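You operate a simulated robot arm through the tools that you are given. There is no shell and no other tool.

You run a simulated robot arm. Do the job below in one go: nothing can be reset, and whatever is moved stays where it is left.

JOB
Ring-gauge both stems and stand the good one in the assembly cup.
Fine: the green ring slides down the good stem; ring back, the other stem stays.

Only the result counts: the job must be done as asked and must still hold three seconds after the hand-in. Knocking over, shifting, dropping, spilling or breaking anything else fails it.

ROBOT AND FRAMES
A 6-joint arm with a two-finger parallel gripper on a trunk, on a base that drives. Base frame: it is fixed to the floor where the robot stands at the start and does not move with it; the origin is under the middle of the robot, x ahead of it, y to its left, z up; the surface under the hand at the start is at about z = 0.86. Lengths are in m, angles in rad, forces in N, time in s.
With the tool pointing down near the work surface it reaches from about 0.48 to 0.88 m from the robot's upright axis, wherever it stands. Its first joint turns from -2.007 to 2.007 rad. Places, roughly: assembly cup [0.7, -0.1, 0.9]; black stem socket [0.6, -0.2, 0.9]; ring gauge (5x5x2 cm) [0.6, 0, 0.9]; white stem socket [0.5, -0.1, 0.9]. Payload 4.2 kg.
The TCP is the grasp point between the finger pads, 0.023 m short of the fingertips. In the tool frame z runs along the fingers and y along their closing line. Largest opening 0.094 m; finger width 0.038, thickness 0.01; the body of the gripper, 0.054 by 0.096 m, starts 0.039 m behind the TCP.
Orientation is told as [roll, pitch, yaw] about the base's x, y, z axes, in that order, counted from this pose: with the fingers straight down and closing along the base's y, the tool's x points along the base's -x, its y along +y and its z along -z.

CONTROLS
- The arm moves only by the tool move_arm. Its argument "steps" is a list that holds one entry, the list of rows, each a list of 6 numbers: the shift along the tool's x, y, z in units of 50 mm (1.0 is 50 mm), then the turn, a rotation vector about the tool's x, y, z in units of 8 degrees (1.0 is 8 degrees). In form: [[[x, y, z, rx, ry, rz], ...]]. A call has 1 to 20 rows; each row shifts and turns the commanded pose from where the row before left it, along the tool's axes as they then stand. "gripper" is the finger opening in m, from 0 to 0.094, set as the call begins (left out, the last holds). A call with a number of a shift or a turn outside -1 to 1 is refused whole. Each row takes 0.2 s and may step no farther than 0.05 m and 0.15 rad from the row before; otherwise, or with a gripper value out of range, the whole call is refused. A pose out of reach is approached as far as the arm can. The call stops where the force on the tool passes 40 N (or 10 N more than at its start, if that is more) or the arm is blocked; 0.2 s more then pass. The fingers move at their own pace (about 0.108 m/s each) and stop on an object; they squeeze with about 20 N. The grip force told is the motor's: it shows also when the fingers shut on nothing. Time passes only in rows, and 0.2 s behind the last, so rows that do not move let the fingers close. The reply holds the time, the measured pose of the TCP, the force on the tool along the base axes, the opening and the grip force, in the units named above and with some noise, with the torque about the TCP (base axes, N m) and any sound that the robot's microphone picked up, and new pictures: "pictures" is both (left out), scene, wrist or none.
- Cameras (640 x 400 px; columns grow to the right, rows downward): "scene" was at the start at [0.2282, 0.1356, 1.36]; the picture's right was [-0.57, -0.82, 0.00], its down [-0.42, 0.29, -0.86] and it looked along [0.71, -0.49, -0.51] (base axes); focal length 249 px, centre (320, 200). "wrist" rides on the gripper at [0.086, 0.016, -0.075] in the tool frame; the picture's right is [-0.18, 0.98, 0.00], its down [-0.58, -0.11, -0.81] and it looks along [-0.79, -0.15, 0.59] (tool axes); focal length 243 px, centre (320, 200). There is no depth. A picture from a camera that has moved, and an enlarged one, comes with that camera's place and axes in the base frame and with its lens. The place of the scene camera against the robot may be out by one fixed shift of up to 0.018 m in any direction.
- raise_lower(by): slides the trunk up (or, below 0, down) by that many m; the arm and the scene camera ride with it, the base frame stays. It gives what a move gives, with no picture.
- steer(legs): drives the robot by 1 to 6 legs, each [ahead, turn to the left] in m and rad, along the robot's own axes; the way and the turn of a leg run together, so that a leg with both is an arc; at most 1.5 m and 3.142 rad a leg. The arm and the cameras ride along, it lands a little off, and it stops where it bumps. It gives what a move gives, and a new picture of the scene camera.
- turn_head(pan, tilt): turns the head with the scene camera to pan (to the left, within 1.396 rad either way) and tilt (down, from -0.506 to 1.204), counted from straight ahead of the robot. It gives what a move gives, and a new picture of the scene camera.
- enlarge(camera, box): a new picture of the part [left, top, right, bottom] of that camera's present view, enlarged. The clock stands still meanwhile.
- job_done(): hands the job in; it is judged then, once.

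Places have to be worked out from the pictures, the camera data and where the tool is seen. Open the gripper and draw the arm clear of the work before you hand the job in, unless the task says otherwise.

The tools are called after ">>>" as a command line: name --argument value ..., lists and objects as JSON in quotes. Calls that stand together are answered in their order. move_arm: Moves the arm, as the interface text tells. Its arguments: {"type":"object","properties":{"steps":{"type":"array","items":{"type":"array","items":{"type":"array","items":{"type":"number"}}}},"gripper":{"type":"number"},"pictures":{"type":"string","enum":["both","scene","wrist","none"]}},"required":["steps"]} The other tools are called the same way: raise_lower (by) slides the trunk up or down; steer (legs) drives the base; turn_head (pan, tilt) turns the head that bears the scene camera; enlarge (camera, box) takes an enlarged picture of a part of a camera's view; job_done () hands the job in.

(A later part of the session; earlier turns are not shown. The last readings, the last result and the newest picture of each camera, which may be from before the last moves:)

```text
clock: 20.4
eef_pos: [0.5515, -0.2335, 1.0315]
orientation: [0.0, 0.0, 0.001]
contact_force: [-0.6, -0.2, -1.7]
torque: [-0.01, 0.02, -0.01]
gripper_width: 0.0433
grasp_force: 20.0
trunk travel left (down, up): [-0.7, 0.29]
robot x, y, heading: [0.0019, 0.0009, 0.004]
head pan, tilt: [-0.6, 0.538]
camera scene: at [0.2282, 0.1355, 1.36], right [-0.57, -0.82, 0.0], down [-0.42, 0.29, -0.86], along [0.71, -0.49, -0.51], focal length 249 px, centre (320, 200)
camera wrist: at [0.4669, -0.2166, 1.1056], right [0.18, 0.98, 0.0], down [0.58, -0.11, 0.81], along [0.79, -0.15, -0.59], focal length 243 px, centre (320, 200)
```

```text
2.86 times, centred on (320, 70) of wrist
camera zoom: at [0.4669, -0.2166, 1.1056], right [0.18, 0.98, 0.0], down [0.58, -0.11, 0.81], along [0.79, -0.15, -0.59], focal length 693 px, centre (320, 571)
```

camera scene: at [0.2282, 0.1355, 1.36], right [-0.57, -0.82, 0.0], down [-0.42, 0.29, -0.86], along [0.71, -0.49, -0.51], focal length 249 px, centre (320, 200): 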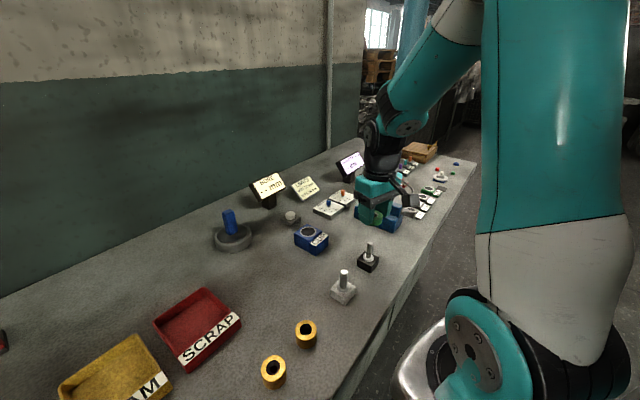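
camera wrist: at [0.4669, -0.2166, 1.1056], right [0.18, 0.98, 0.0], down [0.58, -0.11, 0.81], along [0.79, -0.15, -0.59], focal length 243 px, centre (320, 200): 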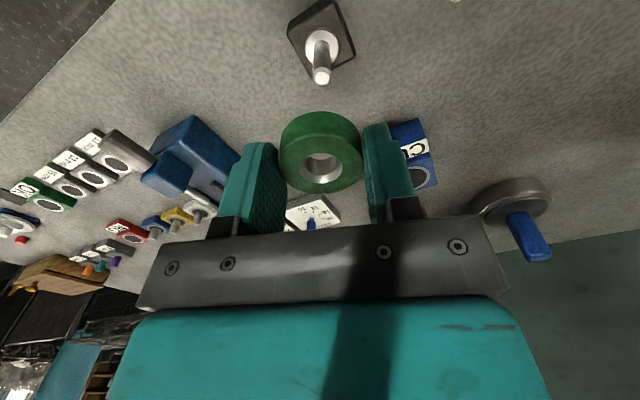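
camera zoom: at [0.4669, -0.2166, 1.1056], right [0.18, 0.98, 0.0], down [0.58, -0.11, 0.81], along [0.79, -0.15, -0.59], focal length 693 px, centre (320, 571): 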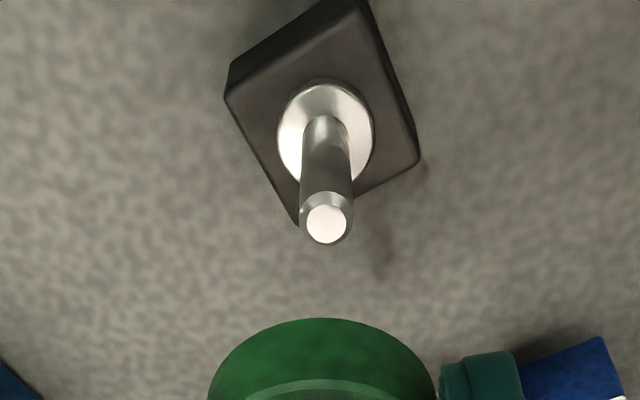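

The black stem stands undisturbed in its socket. Next I carry the ring above the white stem, which I judge to be at about (0.515, -0.115), at the same height.

>>> move_arm --steps '[[[0.144, 0.474, 0, 0, 0, 0], [0.144, 0.474, 0, 0, 0, 0], [0.144, 0.474, 0, 0, 0, 0], [0.144, 0.474, 0, 0, 0, 0], [0.144, 0.474, 0, 0, 0, 0], [0, 0, 0, 0, 0, 0], [0, 0, 0, 0, 0, 0]]]' --gripper 0.03

>>> enlarge --camera "wrist" --box '[240, 0, 400, 140]'

>>> enlarge --camera "scene" --box '[310, 210, 390, 310]'

```text
clock: 22.0
eef_pos: [0.5144, -0.1122, 1.0329]
orientation: [-0.002, 0.0, -0.001]
contact_force: [1.7, 0.1, -1.7]
torque: [0.03, -0.02, 0.0]
gripper_width: 0.0432
grasp_force: 20.2
trunk travel left (down, up): [-0.7, 0.29]
robot x, y, heading: [0.0018, 0.0, 0.005]
head pan, tilt: [-0.6, 0.538]
camera scene: at [0.2282, 0.1356, 1.36], right [-0.57, -0.82, 0.0], down [-0.42, 0.29, -0.86], along [0.71, -0.49, -0.51], focal length 249 px, centre (320, 200)
camera wrist: at [0.4282, -0.0951, 1.1066], right [0.18, 0.98, 0.0], down [0.58, -0.11, 0.81], along [0.79, -0.15, -0.59], focal length 243 px, centre (320, 200)
```

scene: 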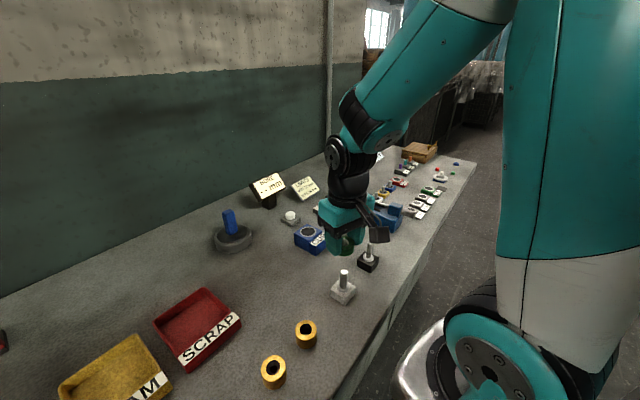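
wrist: 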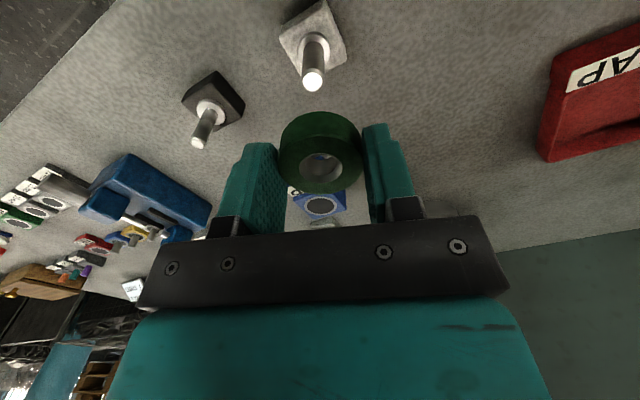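

```text
2.86 times, centred on (320, 70) of wrist
camera zoom: at [0.4282, -0.0951, 1.1066], right [0.18, 0.98, 0.0], down [0.58, -0.11, 0.81], along [0.79, -0.15, -0.59], focal length 693 px, centre (320, 571)
```

zoom: 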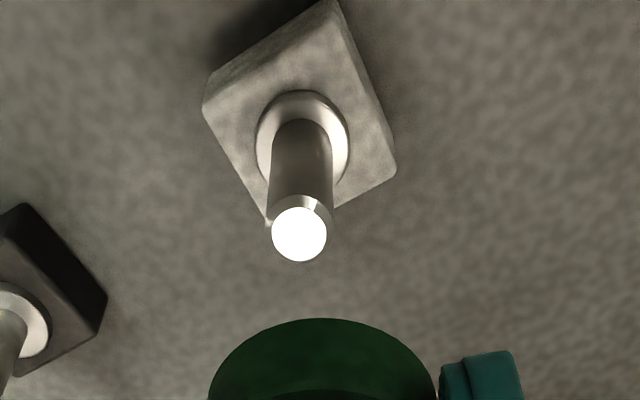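

```text
4.00 times, centred on (350, 260) of scene
camera zoom: at [0.2282, 0.1356, 1.36], right [-0.57, -0.82, 0.0], down [-0.42, 0.29, -0.86], along [0.71, -0.49, -0.51], focal length 996 px, centre (200, -40)
```

zoom: 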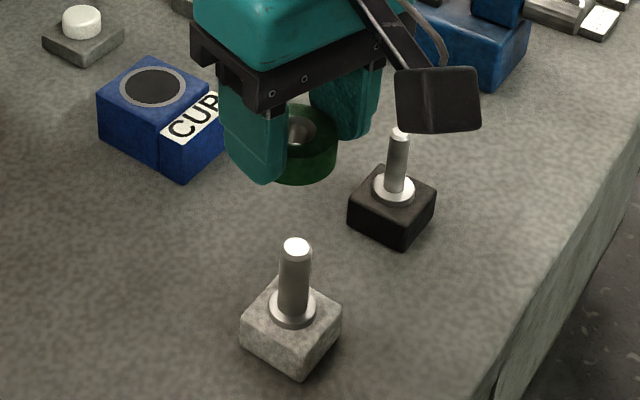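

The white stem looks thicker, about 17 mm against the 15.5 mm bore. I shift 6.7 mm toward -y to get the same alignment I had on the black stem, lower to about 9 mm above the tip, and check.

>>> move_arm --steps '[[[0, -0.134, 0, 0, 0, 0], [0, 0, 0.3, 0, 0, 0], [0, 0, 0.4, 0, 0, 0], [0, 0, 0.3, 0, 0, 0], [0, 0, 0, 0, 0, 0], [0, 0, 0, 0, 0, 0]]]' --gripper 0.03 --pictures "wrist"

>>> enlarge --camera "scene" --box '[328, 244, 364, 294]'

>>> enlarge --camera "wrist" --box '[264, 60, 376, 160]'

```text
clock: 23.4
eef_pos: [0.516, -0.1183, 0.981]
orientation: [0.001, 0.0, 0.0]
contact_force: [0.0, 0.5, -1.2]
torque: [0.01, -0.01, 0.0]
gripper_width: 0.0429
grasp_force: 19.8
trunk travel left (down, up): [-0.7, 0.29]
robot x, y, heading: [0.0006, 0.002, 0.004]
head pan, tilt: [-0.6, 0.538]
camera wrist: at [0.4297, -0.1015, 1.0551], right [0.18, 0.98, 0.0], down [0.58, -0.11, 0.81], along [0.79, -0.15, -0.59], focal length 243 px, centre (320, 200)
```

wrist: 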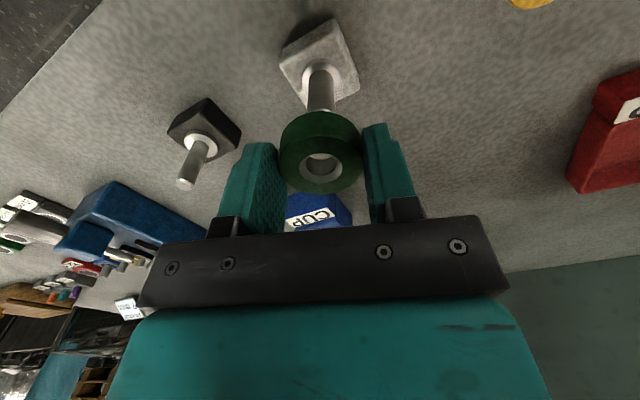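

```text
8.00 times, centred on (346, 269) of scene
camera zoom: at [0.2282, 0.1356, 1.36], right [-0.57, -0.82, 0.0], down [-0.42, 0.29, -0.86], along [0.71, -0.49, -0.51], focal length 1991 px, centre (112, -352)
```

zoom: 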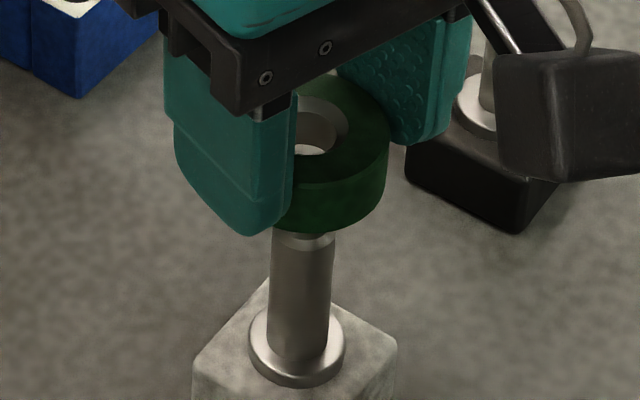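

```text
4.00 times, centred on (320, 110) of wrist
camera zoom: at [0.4297, -0.1015, 1.0551], right [0.18, 0.98, 0.0], down [0.58, -0.11, 0.81], along [0.79, -0.15, -0.59], focal length 970 px, centre (320, 560)
```

zoom: 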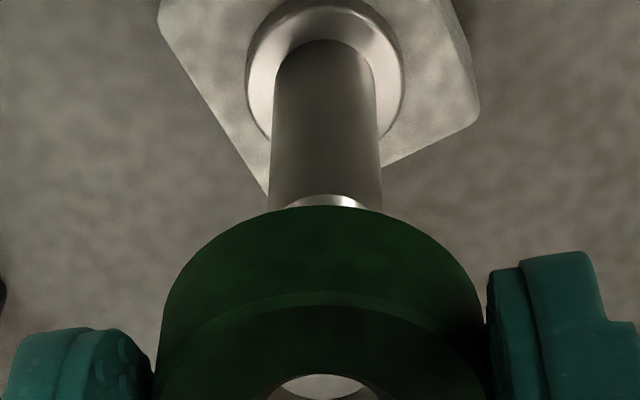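

The white stem is lined up under the ring, and its width reads about 17.4 mm. I trim by about a millimetre and come down gently in small steps, watching the force.

>>> move_arm --steps '[[[0.02, 0.01, 0.02, 0, 0, 0], [0, 0, 0.04, 0, 0, 0], [0, 0, 0.04, 0, 0, 0], [0, 0, 0.04, 0, 0, 0], [0, 0, 0, 0, 0, 0]]]' --gripper 0.03 --pictures "none"

>>> move_arm --steps '[[[0, 0, 0.03, 0, 0, 0], [0, 0, 0.03, 0, 0, 0], [0, 0, 0, 0, 0, 0]]]' --gripper 0.03 --pictures "wrist"

>>> enlarge --camera "scene" --box '[328, 244, 364, 294]'

>>> enlarge --camera "wrist" --box '[264, 80, 376, 180]'

```text
clock: 24.6
eef_pos: [0.5138, -0.1219, 0.9752]
orientation: [0.0, 0.0, -0.001]
contact_force: [-0.5, -0.7, -1.9]
torque: [0.01, -0.01, 0.01]
gripper_width: 0.0432
grasp_force: 19.9
trunk travel left (down, up): [-0.7, 0.29]
robot x, y, heading: [-0.0024, 0.0002, 0.003]
head pan, tilt: [-0.6, 0.538]
```

```text
clock: 25.4
eef_pos: [0.5126, -0.1191, 0.9721]
orientation: [-0.002, -0.001, 0.001]
contact_force: [0.8, -0.1, -1.3]
torque: [0.02, 0.01, 0.0]
gripper_width: 0.0434
grasp_force: 19.6
trunk travel left (down, up): [-0.7, 0.29]
robot x, y, heading: [-0.0034, 0.002, 0.003]
head pan, tilt: [-0.6, 0.538]
camera wrist: at [0.4277, -0.102, 1.0458], right [0.18, 0.98, 0.0], down [0.58, -0.11, 0.81], along [0.79, -0.15, -0.59], focal length 243 px, centre (320, 200)
```

wrist: 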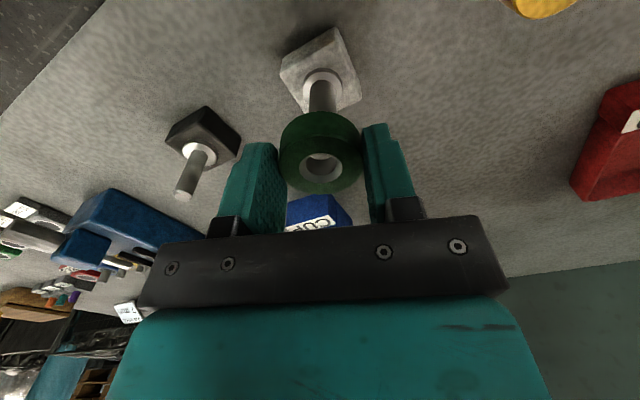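

```text
8.00 times, centred on (346, 269) of scene
camera zoom: at [0.2282, 0.1356, 1.36], right [-0.57, -0.82, 0.0], down [-0.42, 0.29, -0.86], along [0.71, -0.49, -0.51], focal length 1991 px, centre (112, -352)
```

zoom: 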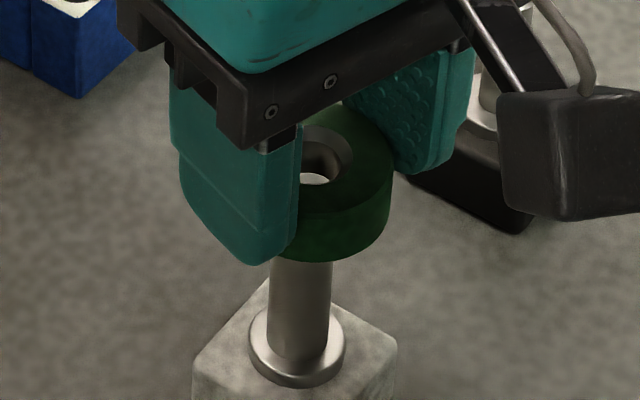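

```text
4.00 times, centred on (320, 130) of wrist
camera zoom: at [0.4277, -0.102, 1.0458], right [0.18, 0.98, 0.0], down [0.58, -0.11, 0.81], along [0.79, -0.15, -0.59], focal length 970 px, centre (320, 480)
```

zoom: 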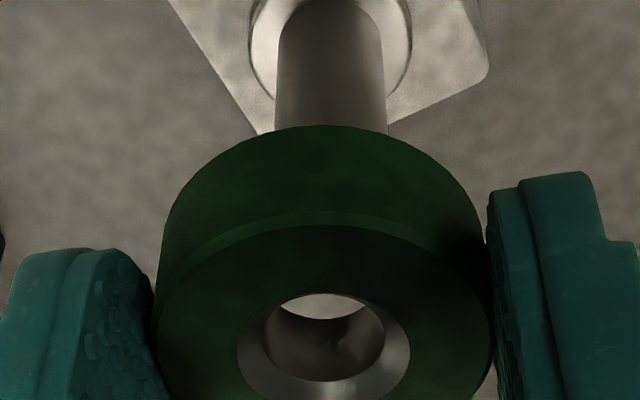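

The ring is still slightly off the white stem's axis, by about 1.2 mm in tool x and 1.5 mm in tool y. I correct that and creep down.

>>> move_arm --steps '[[[0.024, 0.03, 0, 0, 0, 0], [0, 0, 0.03, 0, 0, 0], [0, 0, 0.03, 0, 0, 0], [0, 0, 0, 0, 0, 0]]]' --gripper 0.03 --pictures "wrist"

>>> enlarge --camera "scene" --box '[328, 244, 364, 294]'

>>> enlarge --camera "wrist" --box '[264, 80, 376, 180]'

```text
clock: 26.4
eef_pos: [0.5123, -0.1185, 0.9685]
orientation: [0.001, -0.002, -0.001]
contact_force: [0.4, -0.9, -1.7]
torque: [-0.02, 0.03, -0.02]
gripper_width: 0.0436
grasp_force: 19.8
trunk travel left (down, up): [-0.7, 0.29]
robot x, y, heading: [0.004, -0.0021, -0.002]
head pan, tilt: [-0.6, 0.538]
camera wrist: at [0.4267, -0.1015, 1.0431], right [0.18, 0.98, 0.0], down [0.58, -0.11, 0.81], along [0.79, -0.15, -0.59], focal length 243 px, centre (320, 200)
```

wrist: 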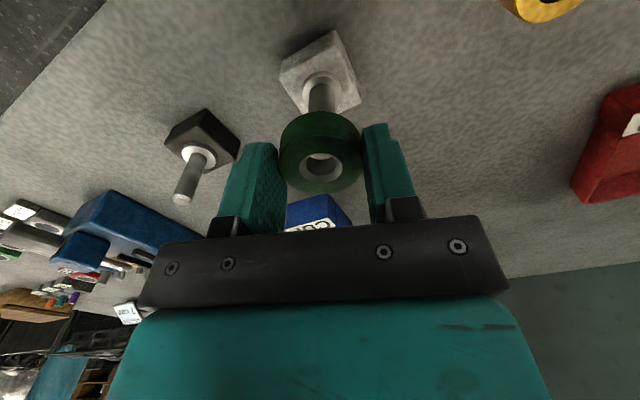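

```text
8.00 times, centred on (346, 269) of scene
camera zoom: at [0.2282, 0.1356, 1.36], right [-0.57, -0.82, 0.0], down [-0.42, 0.29, -0.86], along [0.71, -0.49, -0.51], focal length 1991 px, centre (112, -352)
```

zoom: 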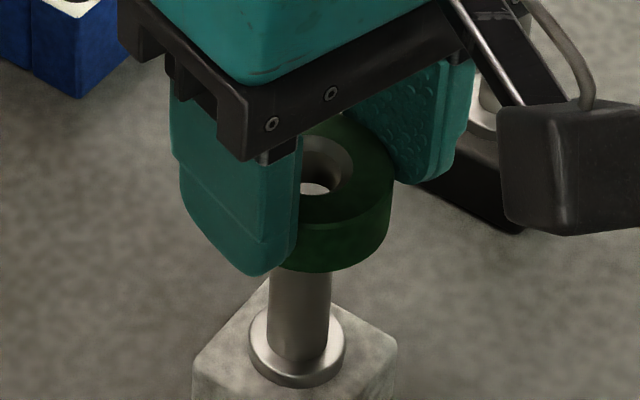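

```text
4.00 times, centred on (320, 130) of wrist
camera zoom: at [0.4267, -0.1015, 1.0431], right [0.18, 0.98, 0.0], down [0.58, -0.11, 0.81], along [0.79, -0.15, -0.59], focal length 970 px, centre (320, 480)
```

zoom: 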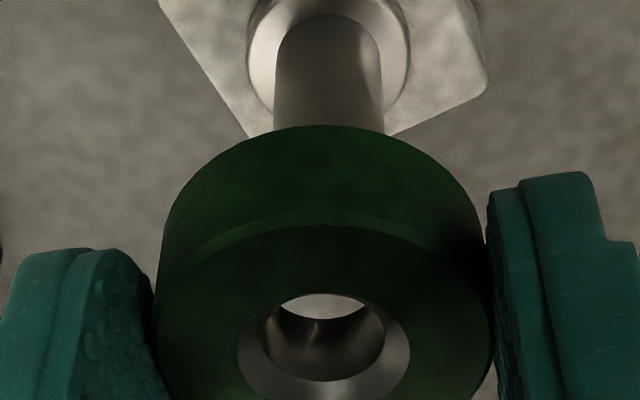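

Still no contact. I nudge y another 1.2 mm and continue creeping down 3 mm.

>>> move_arm --steps '[[[0, 0.025, 0, 0, 0, 0], [0, 0, 0.03, 0, 0, 0], [0, 0, 0.03, 0, 0, 0], [0, 0, 0, 0, 0, 0]]]' --gripper 0.03 --pictures "wrist"

>>> enlarge --camera "scene" --box '[328, 244, 364, 294]'

>>> enlarge --camera "wrist" --box '[264, 80, 376, 180]'

```text
clock: 27.4
eef_pos: [0.5123, -0.1178, 0.9651]
orientation: [-0.001, -0.001, -0.002]
contact_force: [0.1, -0.5, -2.5]
torque: [0.02, -0.01, -0.02]
gripper_width: 0.0432
grasp_force: 20.6
trunk travel left (down, up): [-0.7, 0.29]
robot x, y, heading: [0.001, 0.0027, -0.0]
head pan, tilt: [-0.6, 0.538]
camera wrist: at [0.4263, -0.1, 1.0396], right [0.18, 0.98, 0.0], down [0.58, -0.11, 0.81], along [0.79, -0.15, -0.59], focal length 243 px, centre (320, 200)
```

wrist: 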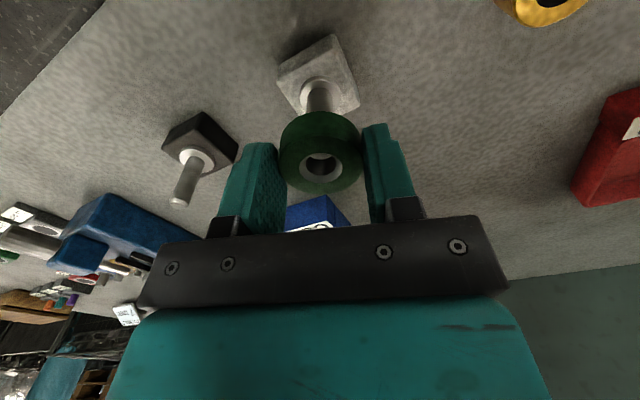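

```text
8.00 times, centred on (346, 269) of scene
camera zoom: at [0.2282, 0.1356, 1.36], right [-0.57, -0.82, 0.0], down [-0.42, 0.29, -0.86], along [0.71, -0.49, -0.51], focal length 1991 px, centre (112, -352)
```

zoom: 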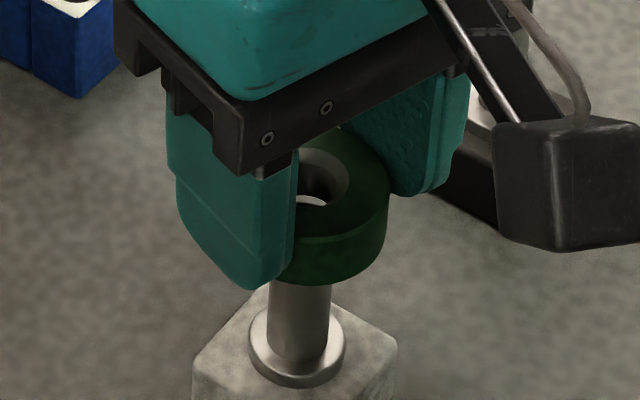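

```text
4.00 times, centred on (320, 130) of wrist
camera zoom: at [0.4263, -0.1, 1.0396], right [0.18, 0.98, 0.0], down [0.58, -0.11, 0.81], along [0.79, -0.15, -0.59], focal length 970 px, centre (320, 480)
```

zoom: 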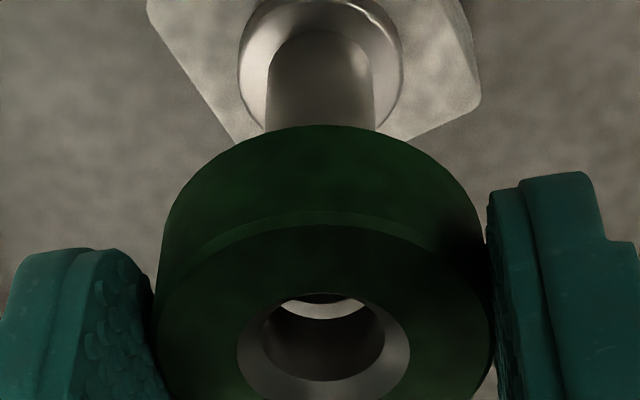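

Both views now show the ring right over the white stem's axis. I creep down 2 mm per call, reading the force each time.

>>> move_arm --steps '[[[0, 0, 0.02, 0, 0, 0], [0, 0, 0.02, 0, 0, 0], [0, 0, 0, 0, 0, 0]]]' --gripper 0.03 --pictures "none"

```text
clock: 28.2
eef_pos: [0.5112, -0.1178, 0.9658]
orientation: [0.001, 0.001, 0.0]
contact_force: [-0.1, -0.1, -2.2]
torque: [-0.04, -0.01, -0.01]
gripper_width: 0.0431
grasp_force: 20.2
trunk travel left (down, up): [-0.7, 0.29]
robot x, y, heading: [0.0011, 0.0004, -0.001]
head pan, tilt: [-0.6, 0.538]
```

The force is still only the ring's weight. I go down another 2 mm.

>>> move_arm --steps '[[[0, 0, 0.02, 0, 0, 0], [0, 0, 0.02, 0, 0, 0], [0, 0, 0, 0, 0, 0]]]' --gripper 0.03 --pictures "wrist"

>>> enlarge --camera "wrist" --box '[264, 100, 376, 200]'

>>> enlarge --camera "scene" --box '[328, 244, 364, 294]'

```text
clock: 29.0
eef_pos: [0.5131, -0.1172, 0.9625]
orientation: [0.0, 0.001, 0.0]
contact_force: [0.8, -1.6, 2.3]
torque: [-0.1, -0.02, -0.01]
gripper_width: 0.0434
grasp_force: 19.6
trunk travel left (down, up): [-0.7, 0.29]
robot x, y, heading: [0.0002, 0.0042, 0.001]
head pan, tilt: [-0.6, 0.538]
camera wrist: at [0.4268, -0.1002, 1.036], right [0.18, 0.98, 0.0], down [0.58, -0.11, 0.81], along [0.79, -0.15, -0.59], focal length 243 px, centre (320, 200)
```

wrist: 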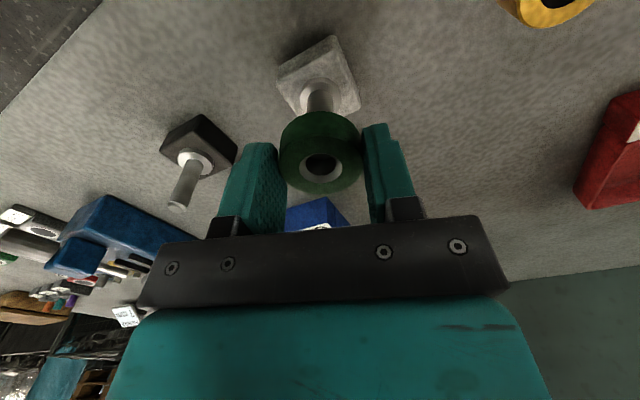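

```text
4.00 times, centred on (320, 150) of wrist
camera zoom: at [0.4268, -0.1002, 1.036], right [0.18, 0.98, 0.0], down [0.58, -0.11, 0.81], along [0.79, -0.15, -0.59], focal length 970 px, centre (320, 400)
```

zoom: 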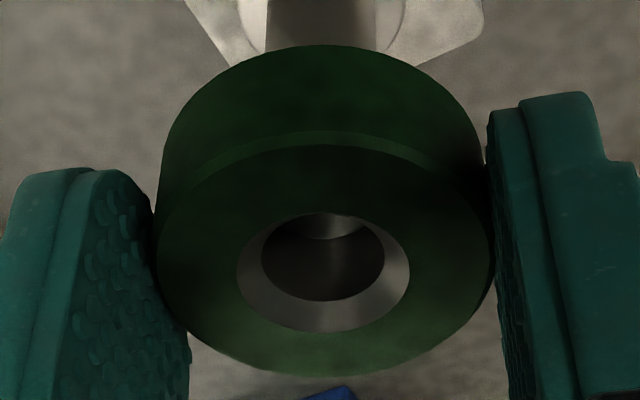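

```text
8.00 times, centred on (346, 269) of scene
camera zoom: at [0.2282, 0.1355, 1.3601], right [-0.57, -0.82, 0.0], down [-0.42, 0.29, -0.86], along [0.71, -0.49, -0.51], focal length 1991 px, centre (112, -352)
```

zoom: 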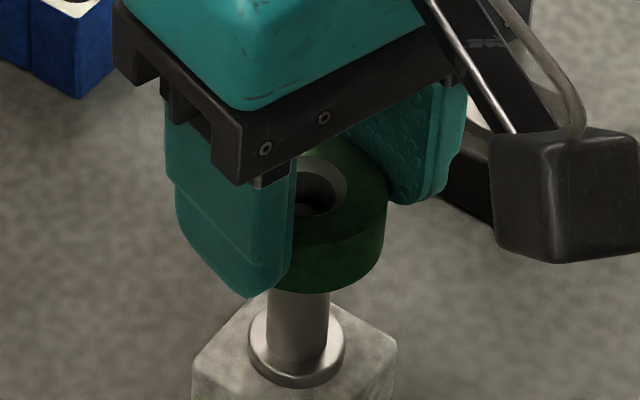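

Contact has begun on the white stem: the load went from -2 to +2.3 N. I press 1 mm more, to see whether it goes on or is refused.

>>> move_arm --steps '[[[0, 0, 0.02, 0, 0, 0], [0, 0, 0, 0, 0, 0]]]' --gripper 0.03 --pictures "none"

```text
clock: 29.6
eef_pos: [0.5131, -0.1172, 0.9597]
orientation: [0.001, -0.003, 0.001]
contact_force: [3.7, -3.9, 13.1]
torque: [-0.07, -0.18, 0.03]
gripper_width: 0.0435
grasp_force: 19.8
trunk travel left (down, up): [-0.7, 0.29]
robot x, y, heading: [0.0037, 0.0009, -0.004]
head pan, tilt: [-0.6, 0.538]
```

The load climbs to 13 N per millimetre and resists entry, with a slight sideways push. I back off, centre by 0.6 mm along the push, and press once more to be fair.

>>> move_arm --steps '[[[0, 0, -0.04, 0, 0, 0], [-0.012, -0.012, 0, 0, 0, 0], [0, 0, 0.02, 0, 0, 0], [0, 0, 0.02, 0, 0, 0], [0, 0, 0.01, 0, 0, 0], [0, 0, 0, 0, 0, 0]]]' --gripper 0.03 --pictures "wrist"

>>> enlarge --camera "scene" --box '[328, 244, 364, 294]'

>>> enlarge --camera "wrist" --box '[264, 100, 376, 200]'

```text
clock: 31.0
eef_pos: [0.5126, -0.1179, 0.96]
orientation: [0.001, -0.001, -0.001]
contact_force: [-0.2, 1.3, 12.0]
torque: [0.08, 0.01, -0.01]
gripper_width: 0.0433
grasp_force: 20.2
trunk travel left (down, up): [-0.7, 0.29]
robot x, y, heading: [-0.0002, -0.0005, 0.007]
head pan, tilt: [-0.6, 0.538]
camera wrist: at [0.4265, -0.1005, 1.0341], right [0.18, 0.98, 0.0], down [0.58, -0.11, 0.81], along [0.79, -0.15, -0.59], focal length 243 px, centre (320, 200)
```

wrist: 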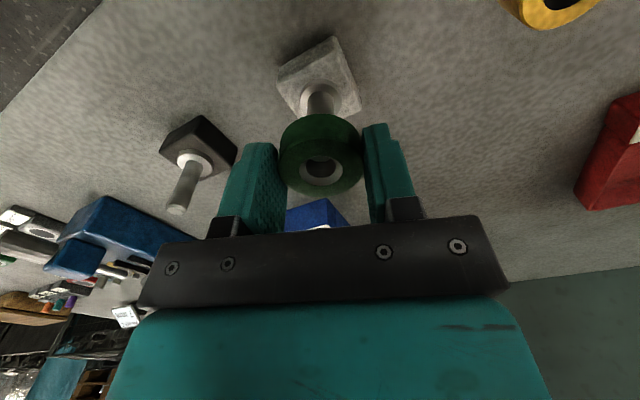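

```text
8.00 times, centred on (346, 269) of scene
camera zoom: at [0.2278, 0.1356, 1.3602], right [-0.57, -0.82, 0.0], down [-0.42, 0.29, -0.86], along [0.71, -0.49, -0.51], focal length 1991 px, centre (112, -352)
```

zoom: 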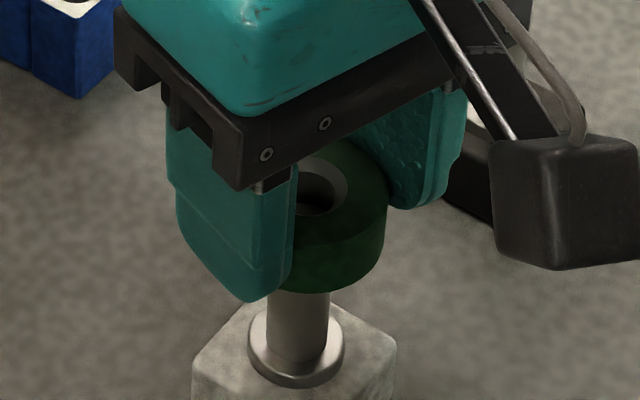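

```text
4.00 times, centred on (320, 150) of wrist
camera zoom: at [0.4265, -0.1005, 1.0341], right [0.18, 0.98, 0.0], down [0.58, -0.11, 0.81], along [0.79, -0.15, -0.59], focal length 970 px, centre (320, 400)
```

zoom: 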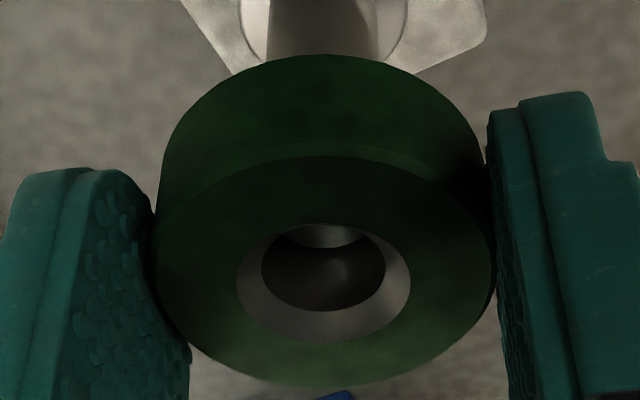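

The white stem refuses the ring: 12 N straight up, no sideways load, and the ring slid about 2 mm up in the pads. So the white stem is the reject and the black one is good. I lift off gently and check the white stem stays put.

>>> move_arm --steps '[[[0, 0, -0.04, 0, 0, 0], [0, 0, -0.06, 0, 0, 0], [0, 0, -0.1, 0, 0, 0], [0, 0, -0.2, 0, 0, 0], [0, 0, -0.4, 0, 0, 0], [0, 0, -0.6, 0, 0, 0], [0, 0, 0, 0, 0, 0]]]' --gripper 0.03

>>> enlarge --camera "wrist" --box '[264, 100, 376, 200]'

>>> enlarge --camera "scene" --box '[310, 210, 390, 310]'

```text
clock: 32.6
eef_pos: [0.5132, -0.1192, 1.0313]
orientation: [0.0, -0.001, 0.0]
contact_force: [0.0, 0.3, -2.4]
torque: [0.0, 0.01, 0.01]
gripper_width: 0.0432
grasp_force: 19.7
trunk travel left (down, up): [-0.7, 0.29]
robot x, y, heading: [0.0015, -0.003, 0.002]
head pan, tilt: [-0.6, 0.538]
camera scene: at [0.2283, 0.1355, 1.36], right [-0.57, -0.82, 0.0], down [-0.42, 0.29, -0.86], along [0.71, -0.49, -0.51], focal length 249 px, centre (320, 200)
camera wrist: at [0.4261, -0.102, 1.1052], right [0.18, 0.98, 0.0], down [0.58, -0.11, 0.81], along [0.79, -0.15, -0.59], focal length 243 px, centre (320, 200)
```

scene: 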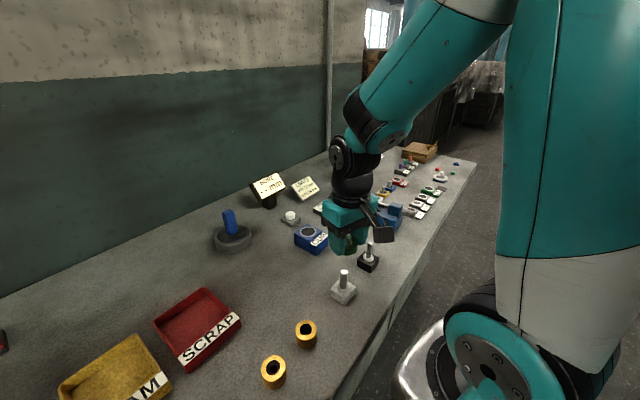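
wrist: 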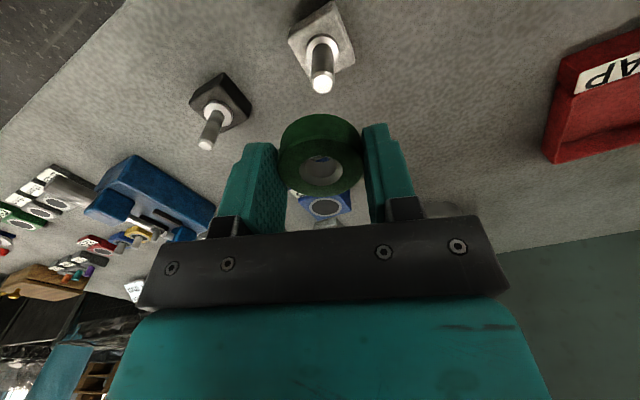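

```text
4.00 times, centred on (320, 150) of wrist
camera zoom: at [0.4261, -0.102, 1.1052], right [0.18, 0.98, 0.0], down [0.58, -0.11, 0.81], along [0.79, -0.15, -0.59], focal length 970 px, centre (320, 400)
```

zoom: 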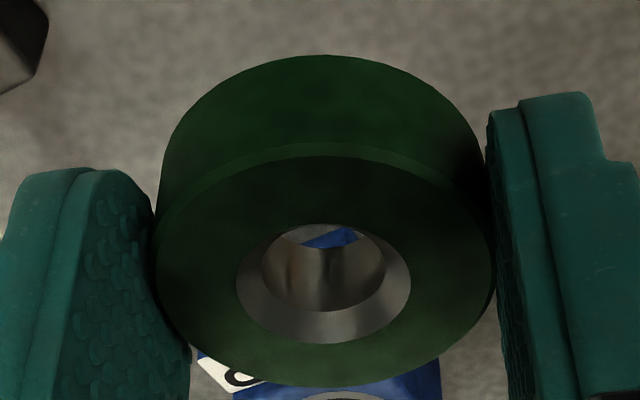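

```text
4.00 times, centred on (350, 260) of scene
camera zoom: at [0.2283, 0.1355, 1.36], right [-0.57, -0.82, 0.0], down [-0.42, 0.29, -0.86], along [0.71, -0.49, -0.51], focal length 996 px, centre (200, -40)
```

zoom: 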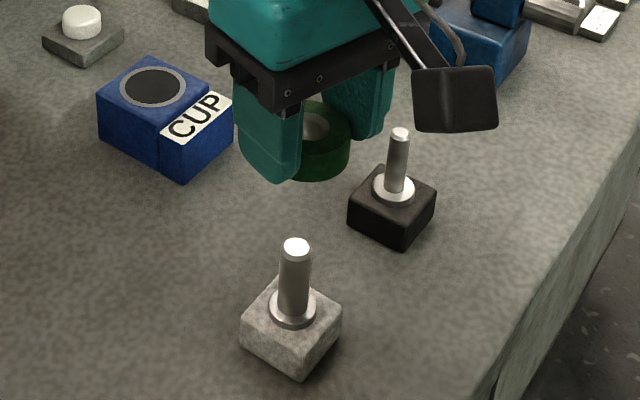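

Both stems stand as they did before. I carry the ring back over its original place at (0.6447, -0.0025) and come partly down.

>>> move_arm --steps '[[[-0.438, 0.387, 0, 0, 0, 0], [-0.438, 0.387, 0, 0, 0, 0], [-0.438, 0.387, 0, 0, 0, 0], [-0.438, 0.387, 0, 0, 0, 0], [-0.438, 0.387, 0, 0, 0, 0], [-0.438, 0.387, 0, 0, 0, 0], [0, 0, 0, 0, 0, 0], [0, 0, 0.6, 0, 0, 0], [0, 0, 0.8, 0, 0, 0], [0, 0, 0.8, 0, 0, 0], [0, 0, 0.3, 0, 0, 0], [0, 0, 0, 0, 0, 0], [0, 0, 0, 0, 0, 0]]]' --gripper 0.03

>>> enlarge --camera "scene" --box '[257, 260, 289, 292]'

```text
clock: 35.4
eef_pos: [0.6451, -0.0015, 0.9032]
orientation: [-0.001, -0.001, 0.0]
contact_force: [-0.6, -0.3, -1.4]
torque: [-0.03, 0.0, 0.0]
gripper_width: 0.043
grasp_force: 19.8
trunk travel left (down, up): [-0.7, 0.29]
robot x, y, heading: [0.0003, 0.0013, -0.001]
head pan, tilt: [-0.6, 0.538]
camera scene: at [0.2282, 0.1356, 1.36], right [-0.57, -0.82, 0.0], down [-0.42, 0.29, -0.86], along [0.71, -0.49, -0.51], focal length 249 px, centre (320, 200)
camera wrist: at [0.5582, 0.0159, 0.9783], right [0.18, 0.98, 0.0], down [0.58, -0.11, 0.81], along [0.79, -0.15, -0.59], focal length 243 px, centre (320, 200)
```

scene: 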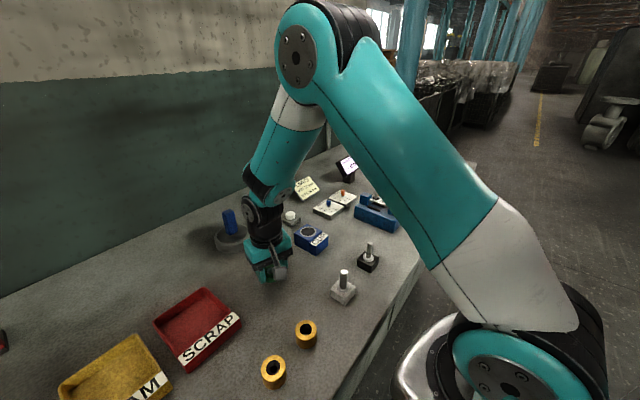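
wrist: 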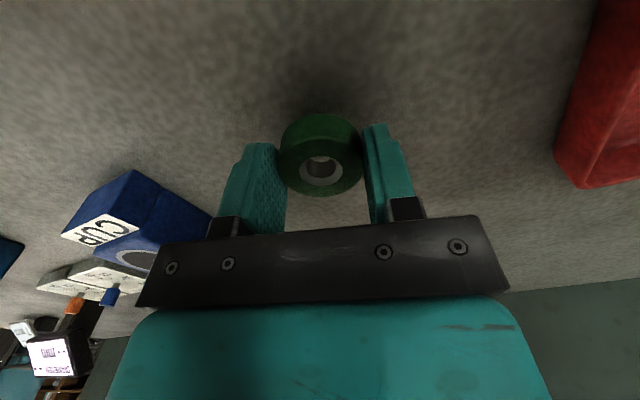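

```text
12.50 times, centred on (273, 276) of scene
camera zoom: at [0.2282, 0.1356, 1.36], right [-0.57, -0.82, 0.0], down [-0.42, 0.29, -0.86], along [0.71, -0.49, -0.51], focal length 3111 px, centre (908, -750)
```

zoom: 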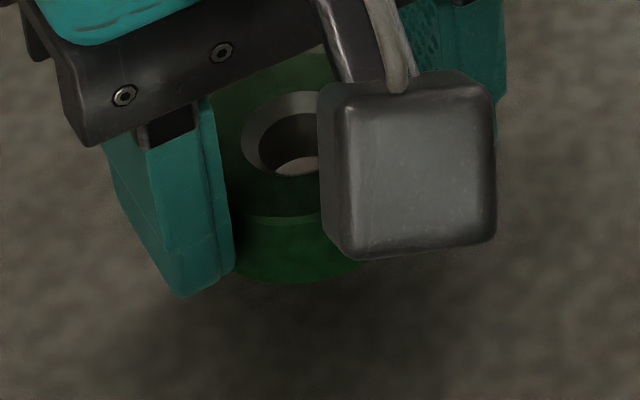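

The ring is over its original place to within about 1.5 mm. I trim x and y slightly and lower toward the table.

>>> move_arm --steps '[[[0.016, -0.026, 0.06, 0, 0, 0], [0, 0, 0.08, 0, 0, 0], [0, 0, 0.08, 0, 0, 0], [0, 0, 0.04, 0, 0, 0], [0, 0, 0, 0, 0, 0]]]' --gripper 0.03 --pictures "none"

```text
clock: 36.6
eef_pos: [0.6444, -0.003, 0.8907]
orientation: [0.0, 0.0, 0.001]
contact_force: [-0.2, -1.5, -1.7]
torque: [-0.01, 0.02, 0.01]
gripper_width: 0.0428
grasp_force: 19.8
trunk travel left (down, up): [-0.7, 0.29]
robot x, y, heading: [0.0016, -0.0021, 0.0]
head pan, tilt: [-0.6, 0.538]
```

Not touching yet. I lower another 2.5 mm in small steps and feel for the table.

>>> move_arm --steps '[[[0, 0, 0.03, 0, 0, 0], [0, 0, 0.02, 0, 0, 0], [0, 0, 0, 0, 0, 0]]]' --gripper 0.03 --pictures "wrist"

>>> enlarge --camera "scene" --box '[257, 260, 289, 292]'

```text
clock: 37.4
eef_pos: [0.6437, -0.0036, 0.8895]
orientation: [-0.001, 0.001, 0.001]
contact_force: [-0.7, -0.1, -2.0]
torque: [0.02, -0.01, -0.01]
gripper_width: 0.0429
grasp_force: 20.2
trunk travel left (down, up): [-0.7, 0.29]
robot x, y, heading: [-0.0026, 0.0003, -0.002]
head pan, tilt: [-0.6, 0.538]
camera wrist: at [0.5578, 0.0144, 0.9643], right [0.18, 0.98, 0.0], down [0.58, -0.11, 0.81], along [0.79, -0.15, -0.59], focal length 243 px, centre (320, 200)
```

wrist: 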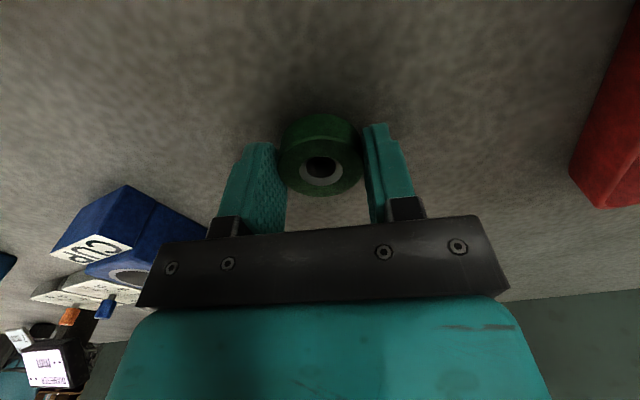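

```text
12.50 times, centred on (273, 276) of scene
camera zoom: at [0.2282, 0.1356, 1.36], right [-0.57, -0.82, 0.0], down [-0.42, 0.29, -0.86], along [0.71, -0.49, -0.51], focal length 3111 px, centre (908, -750)
```

zoom: 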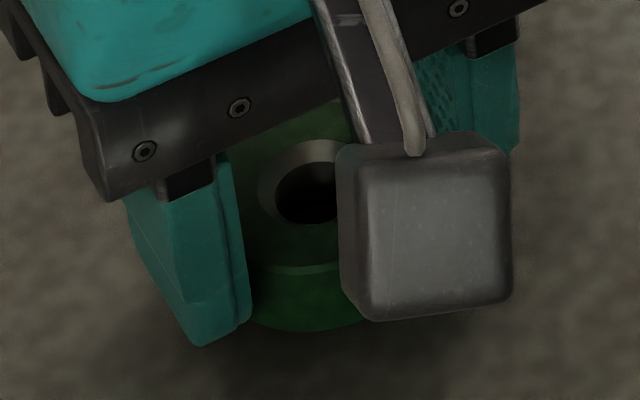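

The ring's sideways position matches the first picture exactly; it still hovers 2–3 mm up. I lower 2 mm more.

>>> move_arm --steps '[[[0, 0, 0.02, 0, 0, 0], [0, 0, 0.02, 0, 0, 0], [0, 0, 0, 0, 0, 0]]]' --gripper 0.03 --pictures "none"

```text
clock: 38.2
eef_pos: [0.6453, -0.0024, 0.8873]
orientation: [0.0, 0.0, 0.0]
contact_force: [0.7, 0.7, -0.7]
torque: [-0.01, 0.0, 0.01]
gripper_width: 0.0431
grasp_force: 20.0
trunk travel left (down, up): [-0.7, 0.29]
robot x, y, heading: [0.0003, -0.0012, 0.001]
head pan, tilt: [-0.6, 0.538]
```

The load is just beginning to come off. I take one more millimetre to seat the ring on the table.

>>> move_arm --steps '[[[0, 0, 0.02, 0, 0, 0], [0, 0, 0, 0, 0, 0]]]' --gripper 0.03 --pictures "wrist"

>>> enlarge --camera "scene" --box '[257, 260, 289, 292]'

```text
clock: 38.8
eef_pos: [0.646, -0.0048, 0.8868]
orientation: [0.0, 0.0, -0.002]
contact_force: [0.2, -0.8, 14.8]
torque: [-0.17, 0.16, 0.09]
gripper_width: 0.0431
grasp_force: 20.3
trunk travel left (down, up): [-0.7, 0.29]
robot x, y, heading: [0.0003, -0.0024, -0.001]
head pan, tilt: [-0.6, 0.538]
camera wrist: at [0.5585, 0.014, 0.9608], right [0.18, 0.98, 0.0], down [0.58, -0.11, 0.81], along [0.79, -0.15, -0.59], focal length 243 px, centre (320, 200)
```

wrist: 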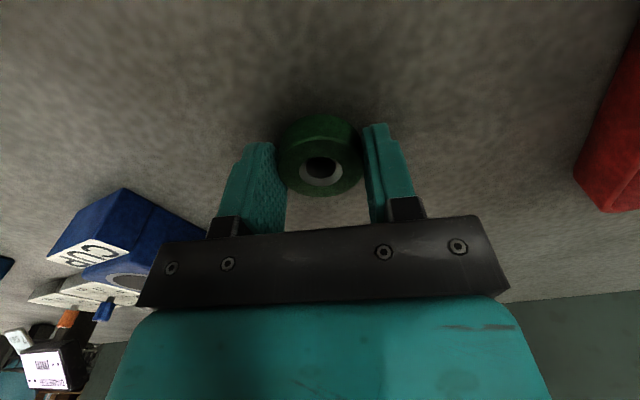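

```text
12.50 times, centred on (273, 276) of scene
camera zoom: at [0.2277, 0.1356, 1.3604], right [-0.57, -0.82, 0.0], down [-0.42, 0.29, -0.86], along [0.71, -0.49, -0.51], focal length 3111 px, centre (908, -750)
```

zoom: 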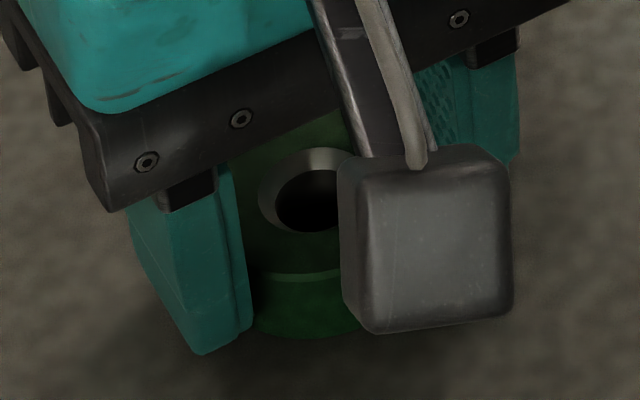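

The ring is seated on the table (15 N) within about a millimetre of its original place. I ease off half a millimetre and open the fingers.

>>> move_arm --steps '[[[0, 0, -0.01, 0, 0, 0], [0, 0, 0, 0, 0, 0]]]' --gripper 0.03 --pictures "none"

>>> move_arm --steps '[[[0, 0, 0, 0, 0, 0], [0, 0, 0, 0, 0, 0], [0, 0, 0, 0, 0, 0]]]' --gripper 0.09 --pictures "wrist"

```text
clock: 39.4
eef_pos: [0.6441, -0.0033, 0.8874]
orientation: [0.0, 0.001, 0.001]
contact_force: [1.4, 0.0, 0.1]
torque: [0.0, -0.1, 0.0]
gripper_width: 0.0429
grasp_force: 20.1
trunk travel left (down, up): [-0.7, 0.29]
robot x, y, heading: [0.0003, 0.0016, 0.001]
head pan, tilt: [-0.6, 0.538]
```

```text
clock: 40.2
eef_pos: [0.645, -0.0032, 0.8876]
orientation: [0.001, 0.002, 0.0]
contact_force: [0.6, 0.2, 0.4]
torque: [0.0, 0.02, 0.02]
gripper_width: 0.09
grasp_force: 0.2
trunk travel left (down, up): [-0.7, 0.29]
robot x, y, heading: [0.0001, -0.0022, 0.002]
head pan, tilt: [-0.6, 0.538]
camera wrist: at [0.5585, 0.014, 0.9617], right [0.18, 0.98, 0.0], down [0.58, -0.11, 0.81], along [0.79, -0.15, -0.59], focal length 243 px, centre (320, 200)
```

wrist: 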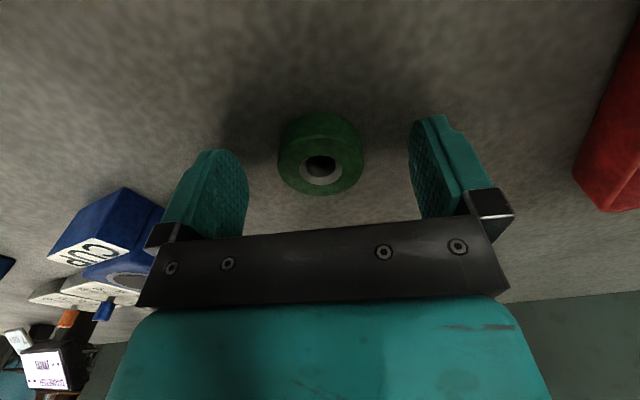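

The ring is free and standing alone. I rise straight up clear of it, then move over toward the cup to measure its position.

>>> move_arm --steps '[[[0, 0, -0.2, 0, 0, 0], [0, 0, -0.5, 0, 0, 0], [0, 0, -0.8, 0, 0, 0], [0, 0, -0.9, 0, 0, 0], [0, 0, -0.9, 0, 0, 0], [-0.2, -0.5, 0, 0, 0, 0], [-0.2, -0.5, 0, 0, 0, 0], [-0.2, -0.5, 0, 0, 0, 0], [-0.2, -0.5, 0, 0, 0, 0], [0, 0, 0, 0, 0, 0], [0, 0, 0, 0, 0, 0]]]' --gripper 0.09

>>> enlarge --camera "scene" --box '[257, 260, 289, 292]'

>>> enlarge --camera "wrist" --box '[240, 0, 400, 140]'

```text
clock: 42.6
eef_pos: [0.6826, -0.1055, 1.0525]
orientation: [0.0, -0.001, 0.001]
contact_force: [-0.1, -0.4, 0.2]
torque: [0.04, 0.01, -0.01]
gripper_width: 0.0899
grasp_force: 0.2
trunk travel left (down, up): [-0.7, 0.29]
robot x, y, heading: [0.0026, -0.0012, -0.001]
head pan, tilt: [-0.6, 0.538]
camera scene: at [0.2282, 0.1356, 1.36], right [-0.57, -0.82, 0.0], down [-0.42, 0.29, -0.86], along [0.71, -0.49, -0.51], focal length 249 px, centre (320, 200)
camera wrist: at [0.5973, -0.0865, 1.1264], right [0.18, 0.98, 0.0], down [0.58, -0.11, 0.81], along [0.79, -0.15, -0.59], focal length 243 px, centre (320, 200)
```

scene: 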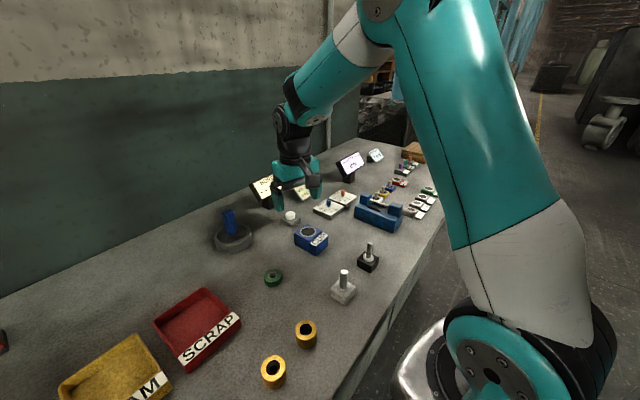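
wrist: 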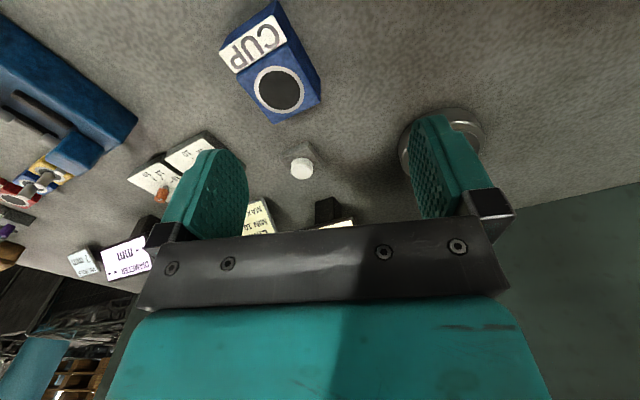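

```text
12.50 times, centred on (273, 276) of scene
camera zoom: at [0.2282, 0.1356, 1.36], right [-0.57, -0.82, 0.0], down [-0.42, 0.29, -0.86], along [0.71, -0.49, -0.51], focal length 3111 px, centre (908, -750)
```

zoom: 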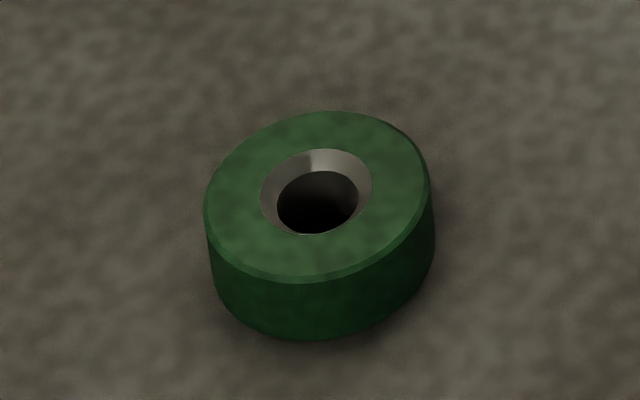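

```text
2.86 times, centred on (320, 70) of wrist
camera zoom: at [0.5973, -0.0865, 1.1264], right [0.18, 0.98, 0.0], down [0.58, -0.11, 0.81], along [0.79, -0.15, -0.59], focal length 693 px, centre (320, 571)
```

zoom: 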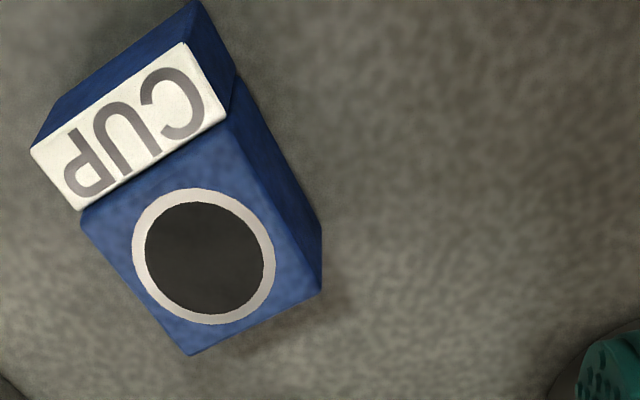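

The ring is back within about half a millimetre of where it was. Now I'll look closely at the cup's opening for its exact centre and depth.

>>> enlarge --camera "wrist" --box '[245, 55, 325, 125]'

>>> enlarge --camera "scene" --box '[290, 222, 332, 258]'

```text
5.71 times, centred on (285, 90) of wrist
camera zoom: at [0.5973, -0.0865, 1.1264], right [0.18, 0.98, 0.0], down [0.58, -0.11, 0.81], along [0.79, -0.15, -0.59], focal length 1386 px, centre (520, 829)
```

zoom: 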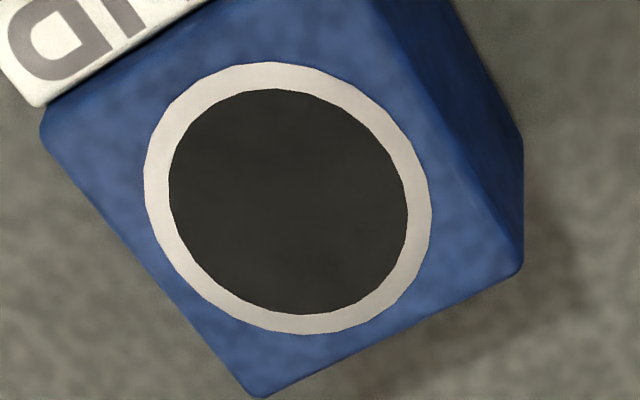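

```text
11.11 times, centred on (311, 240) of scene
camera zoom: at [0.2282, 0.1356, 1.36], right [-0.57, -0.82, 0.0], down [-0.42, 0.29, -0.86], along [0.71, -0.49, -0.51], focal length 2766 px, centre (420, -244)
```

zoom: 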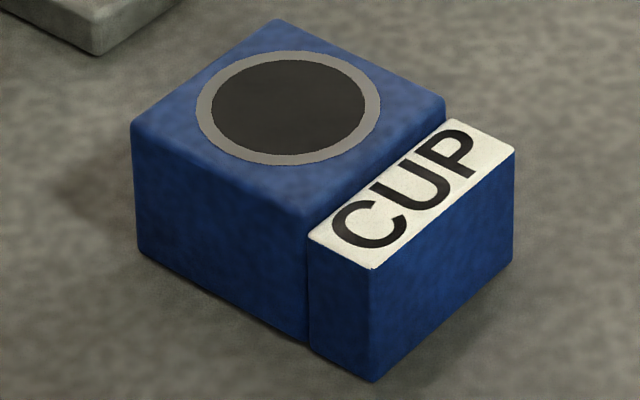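

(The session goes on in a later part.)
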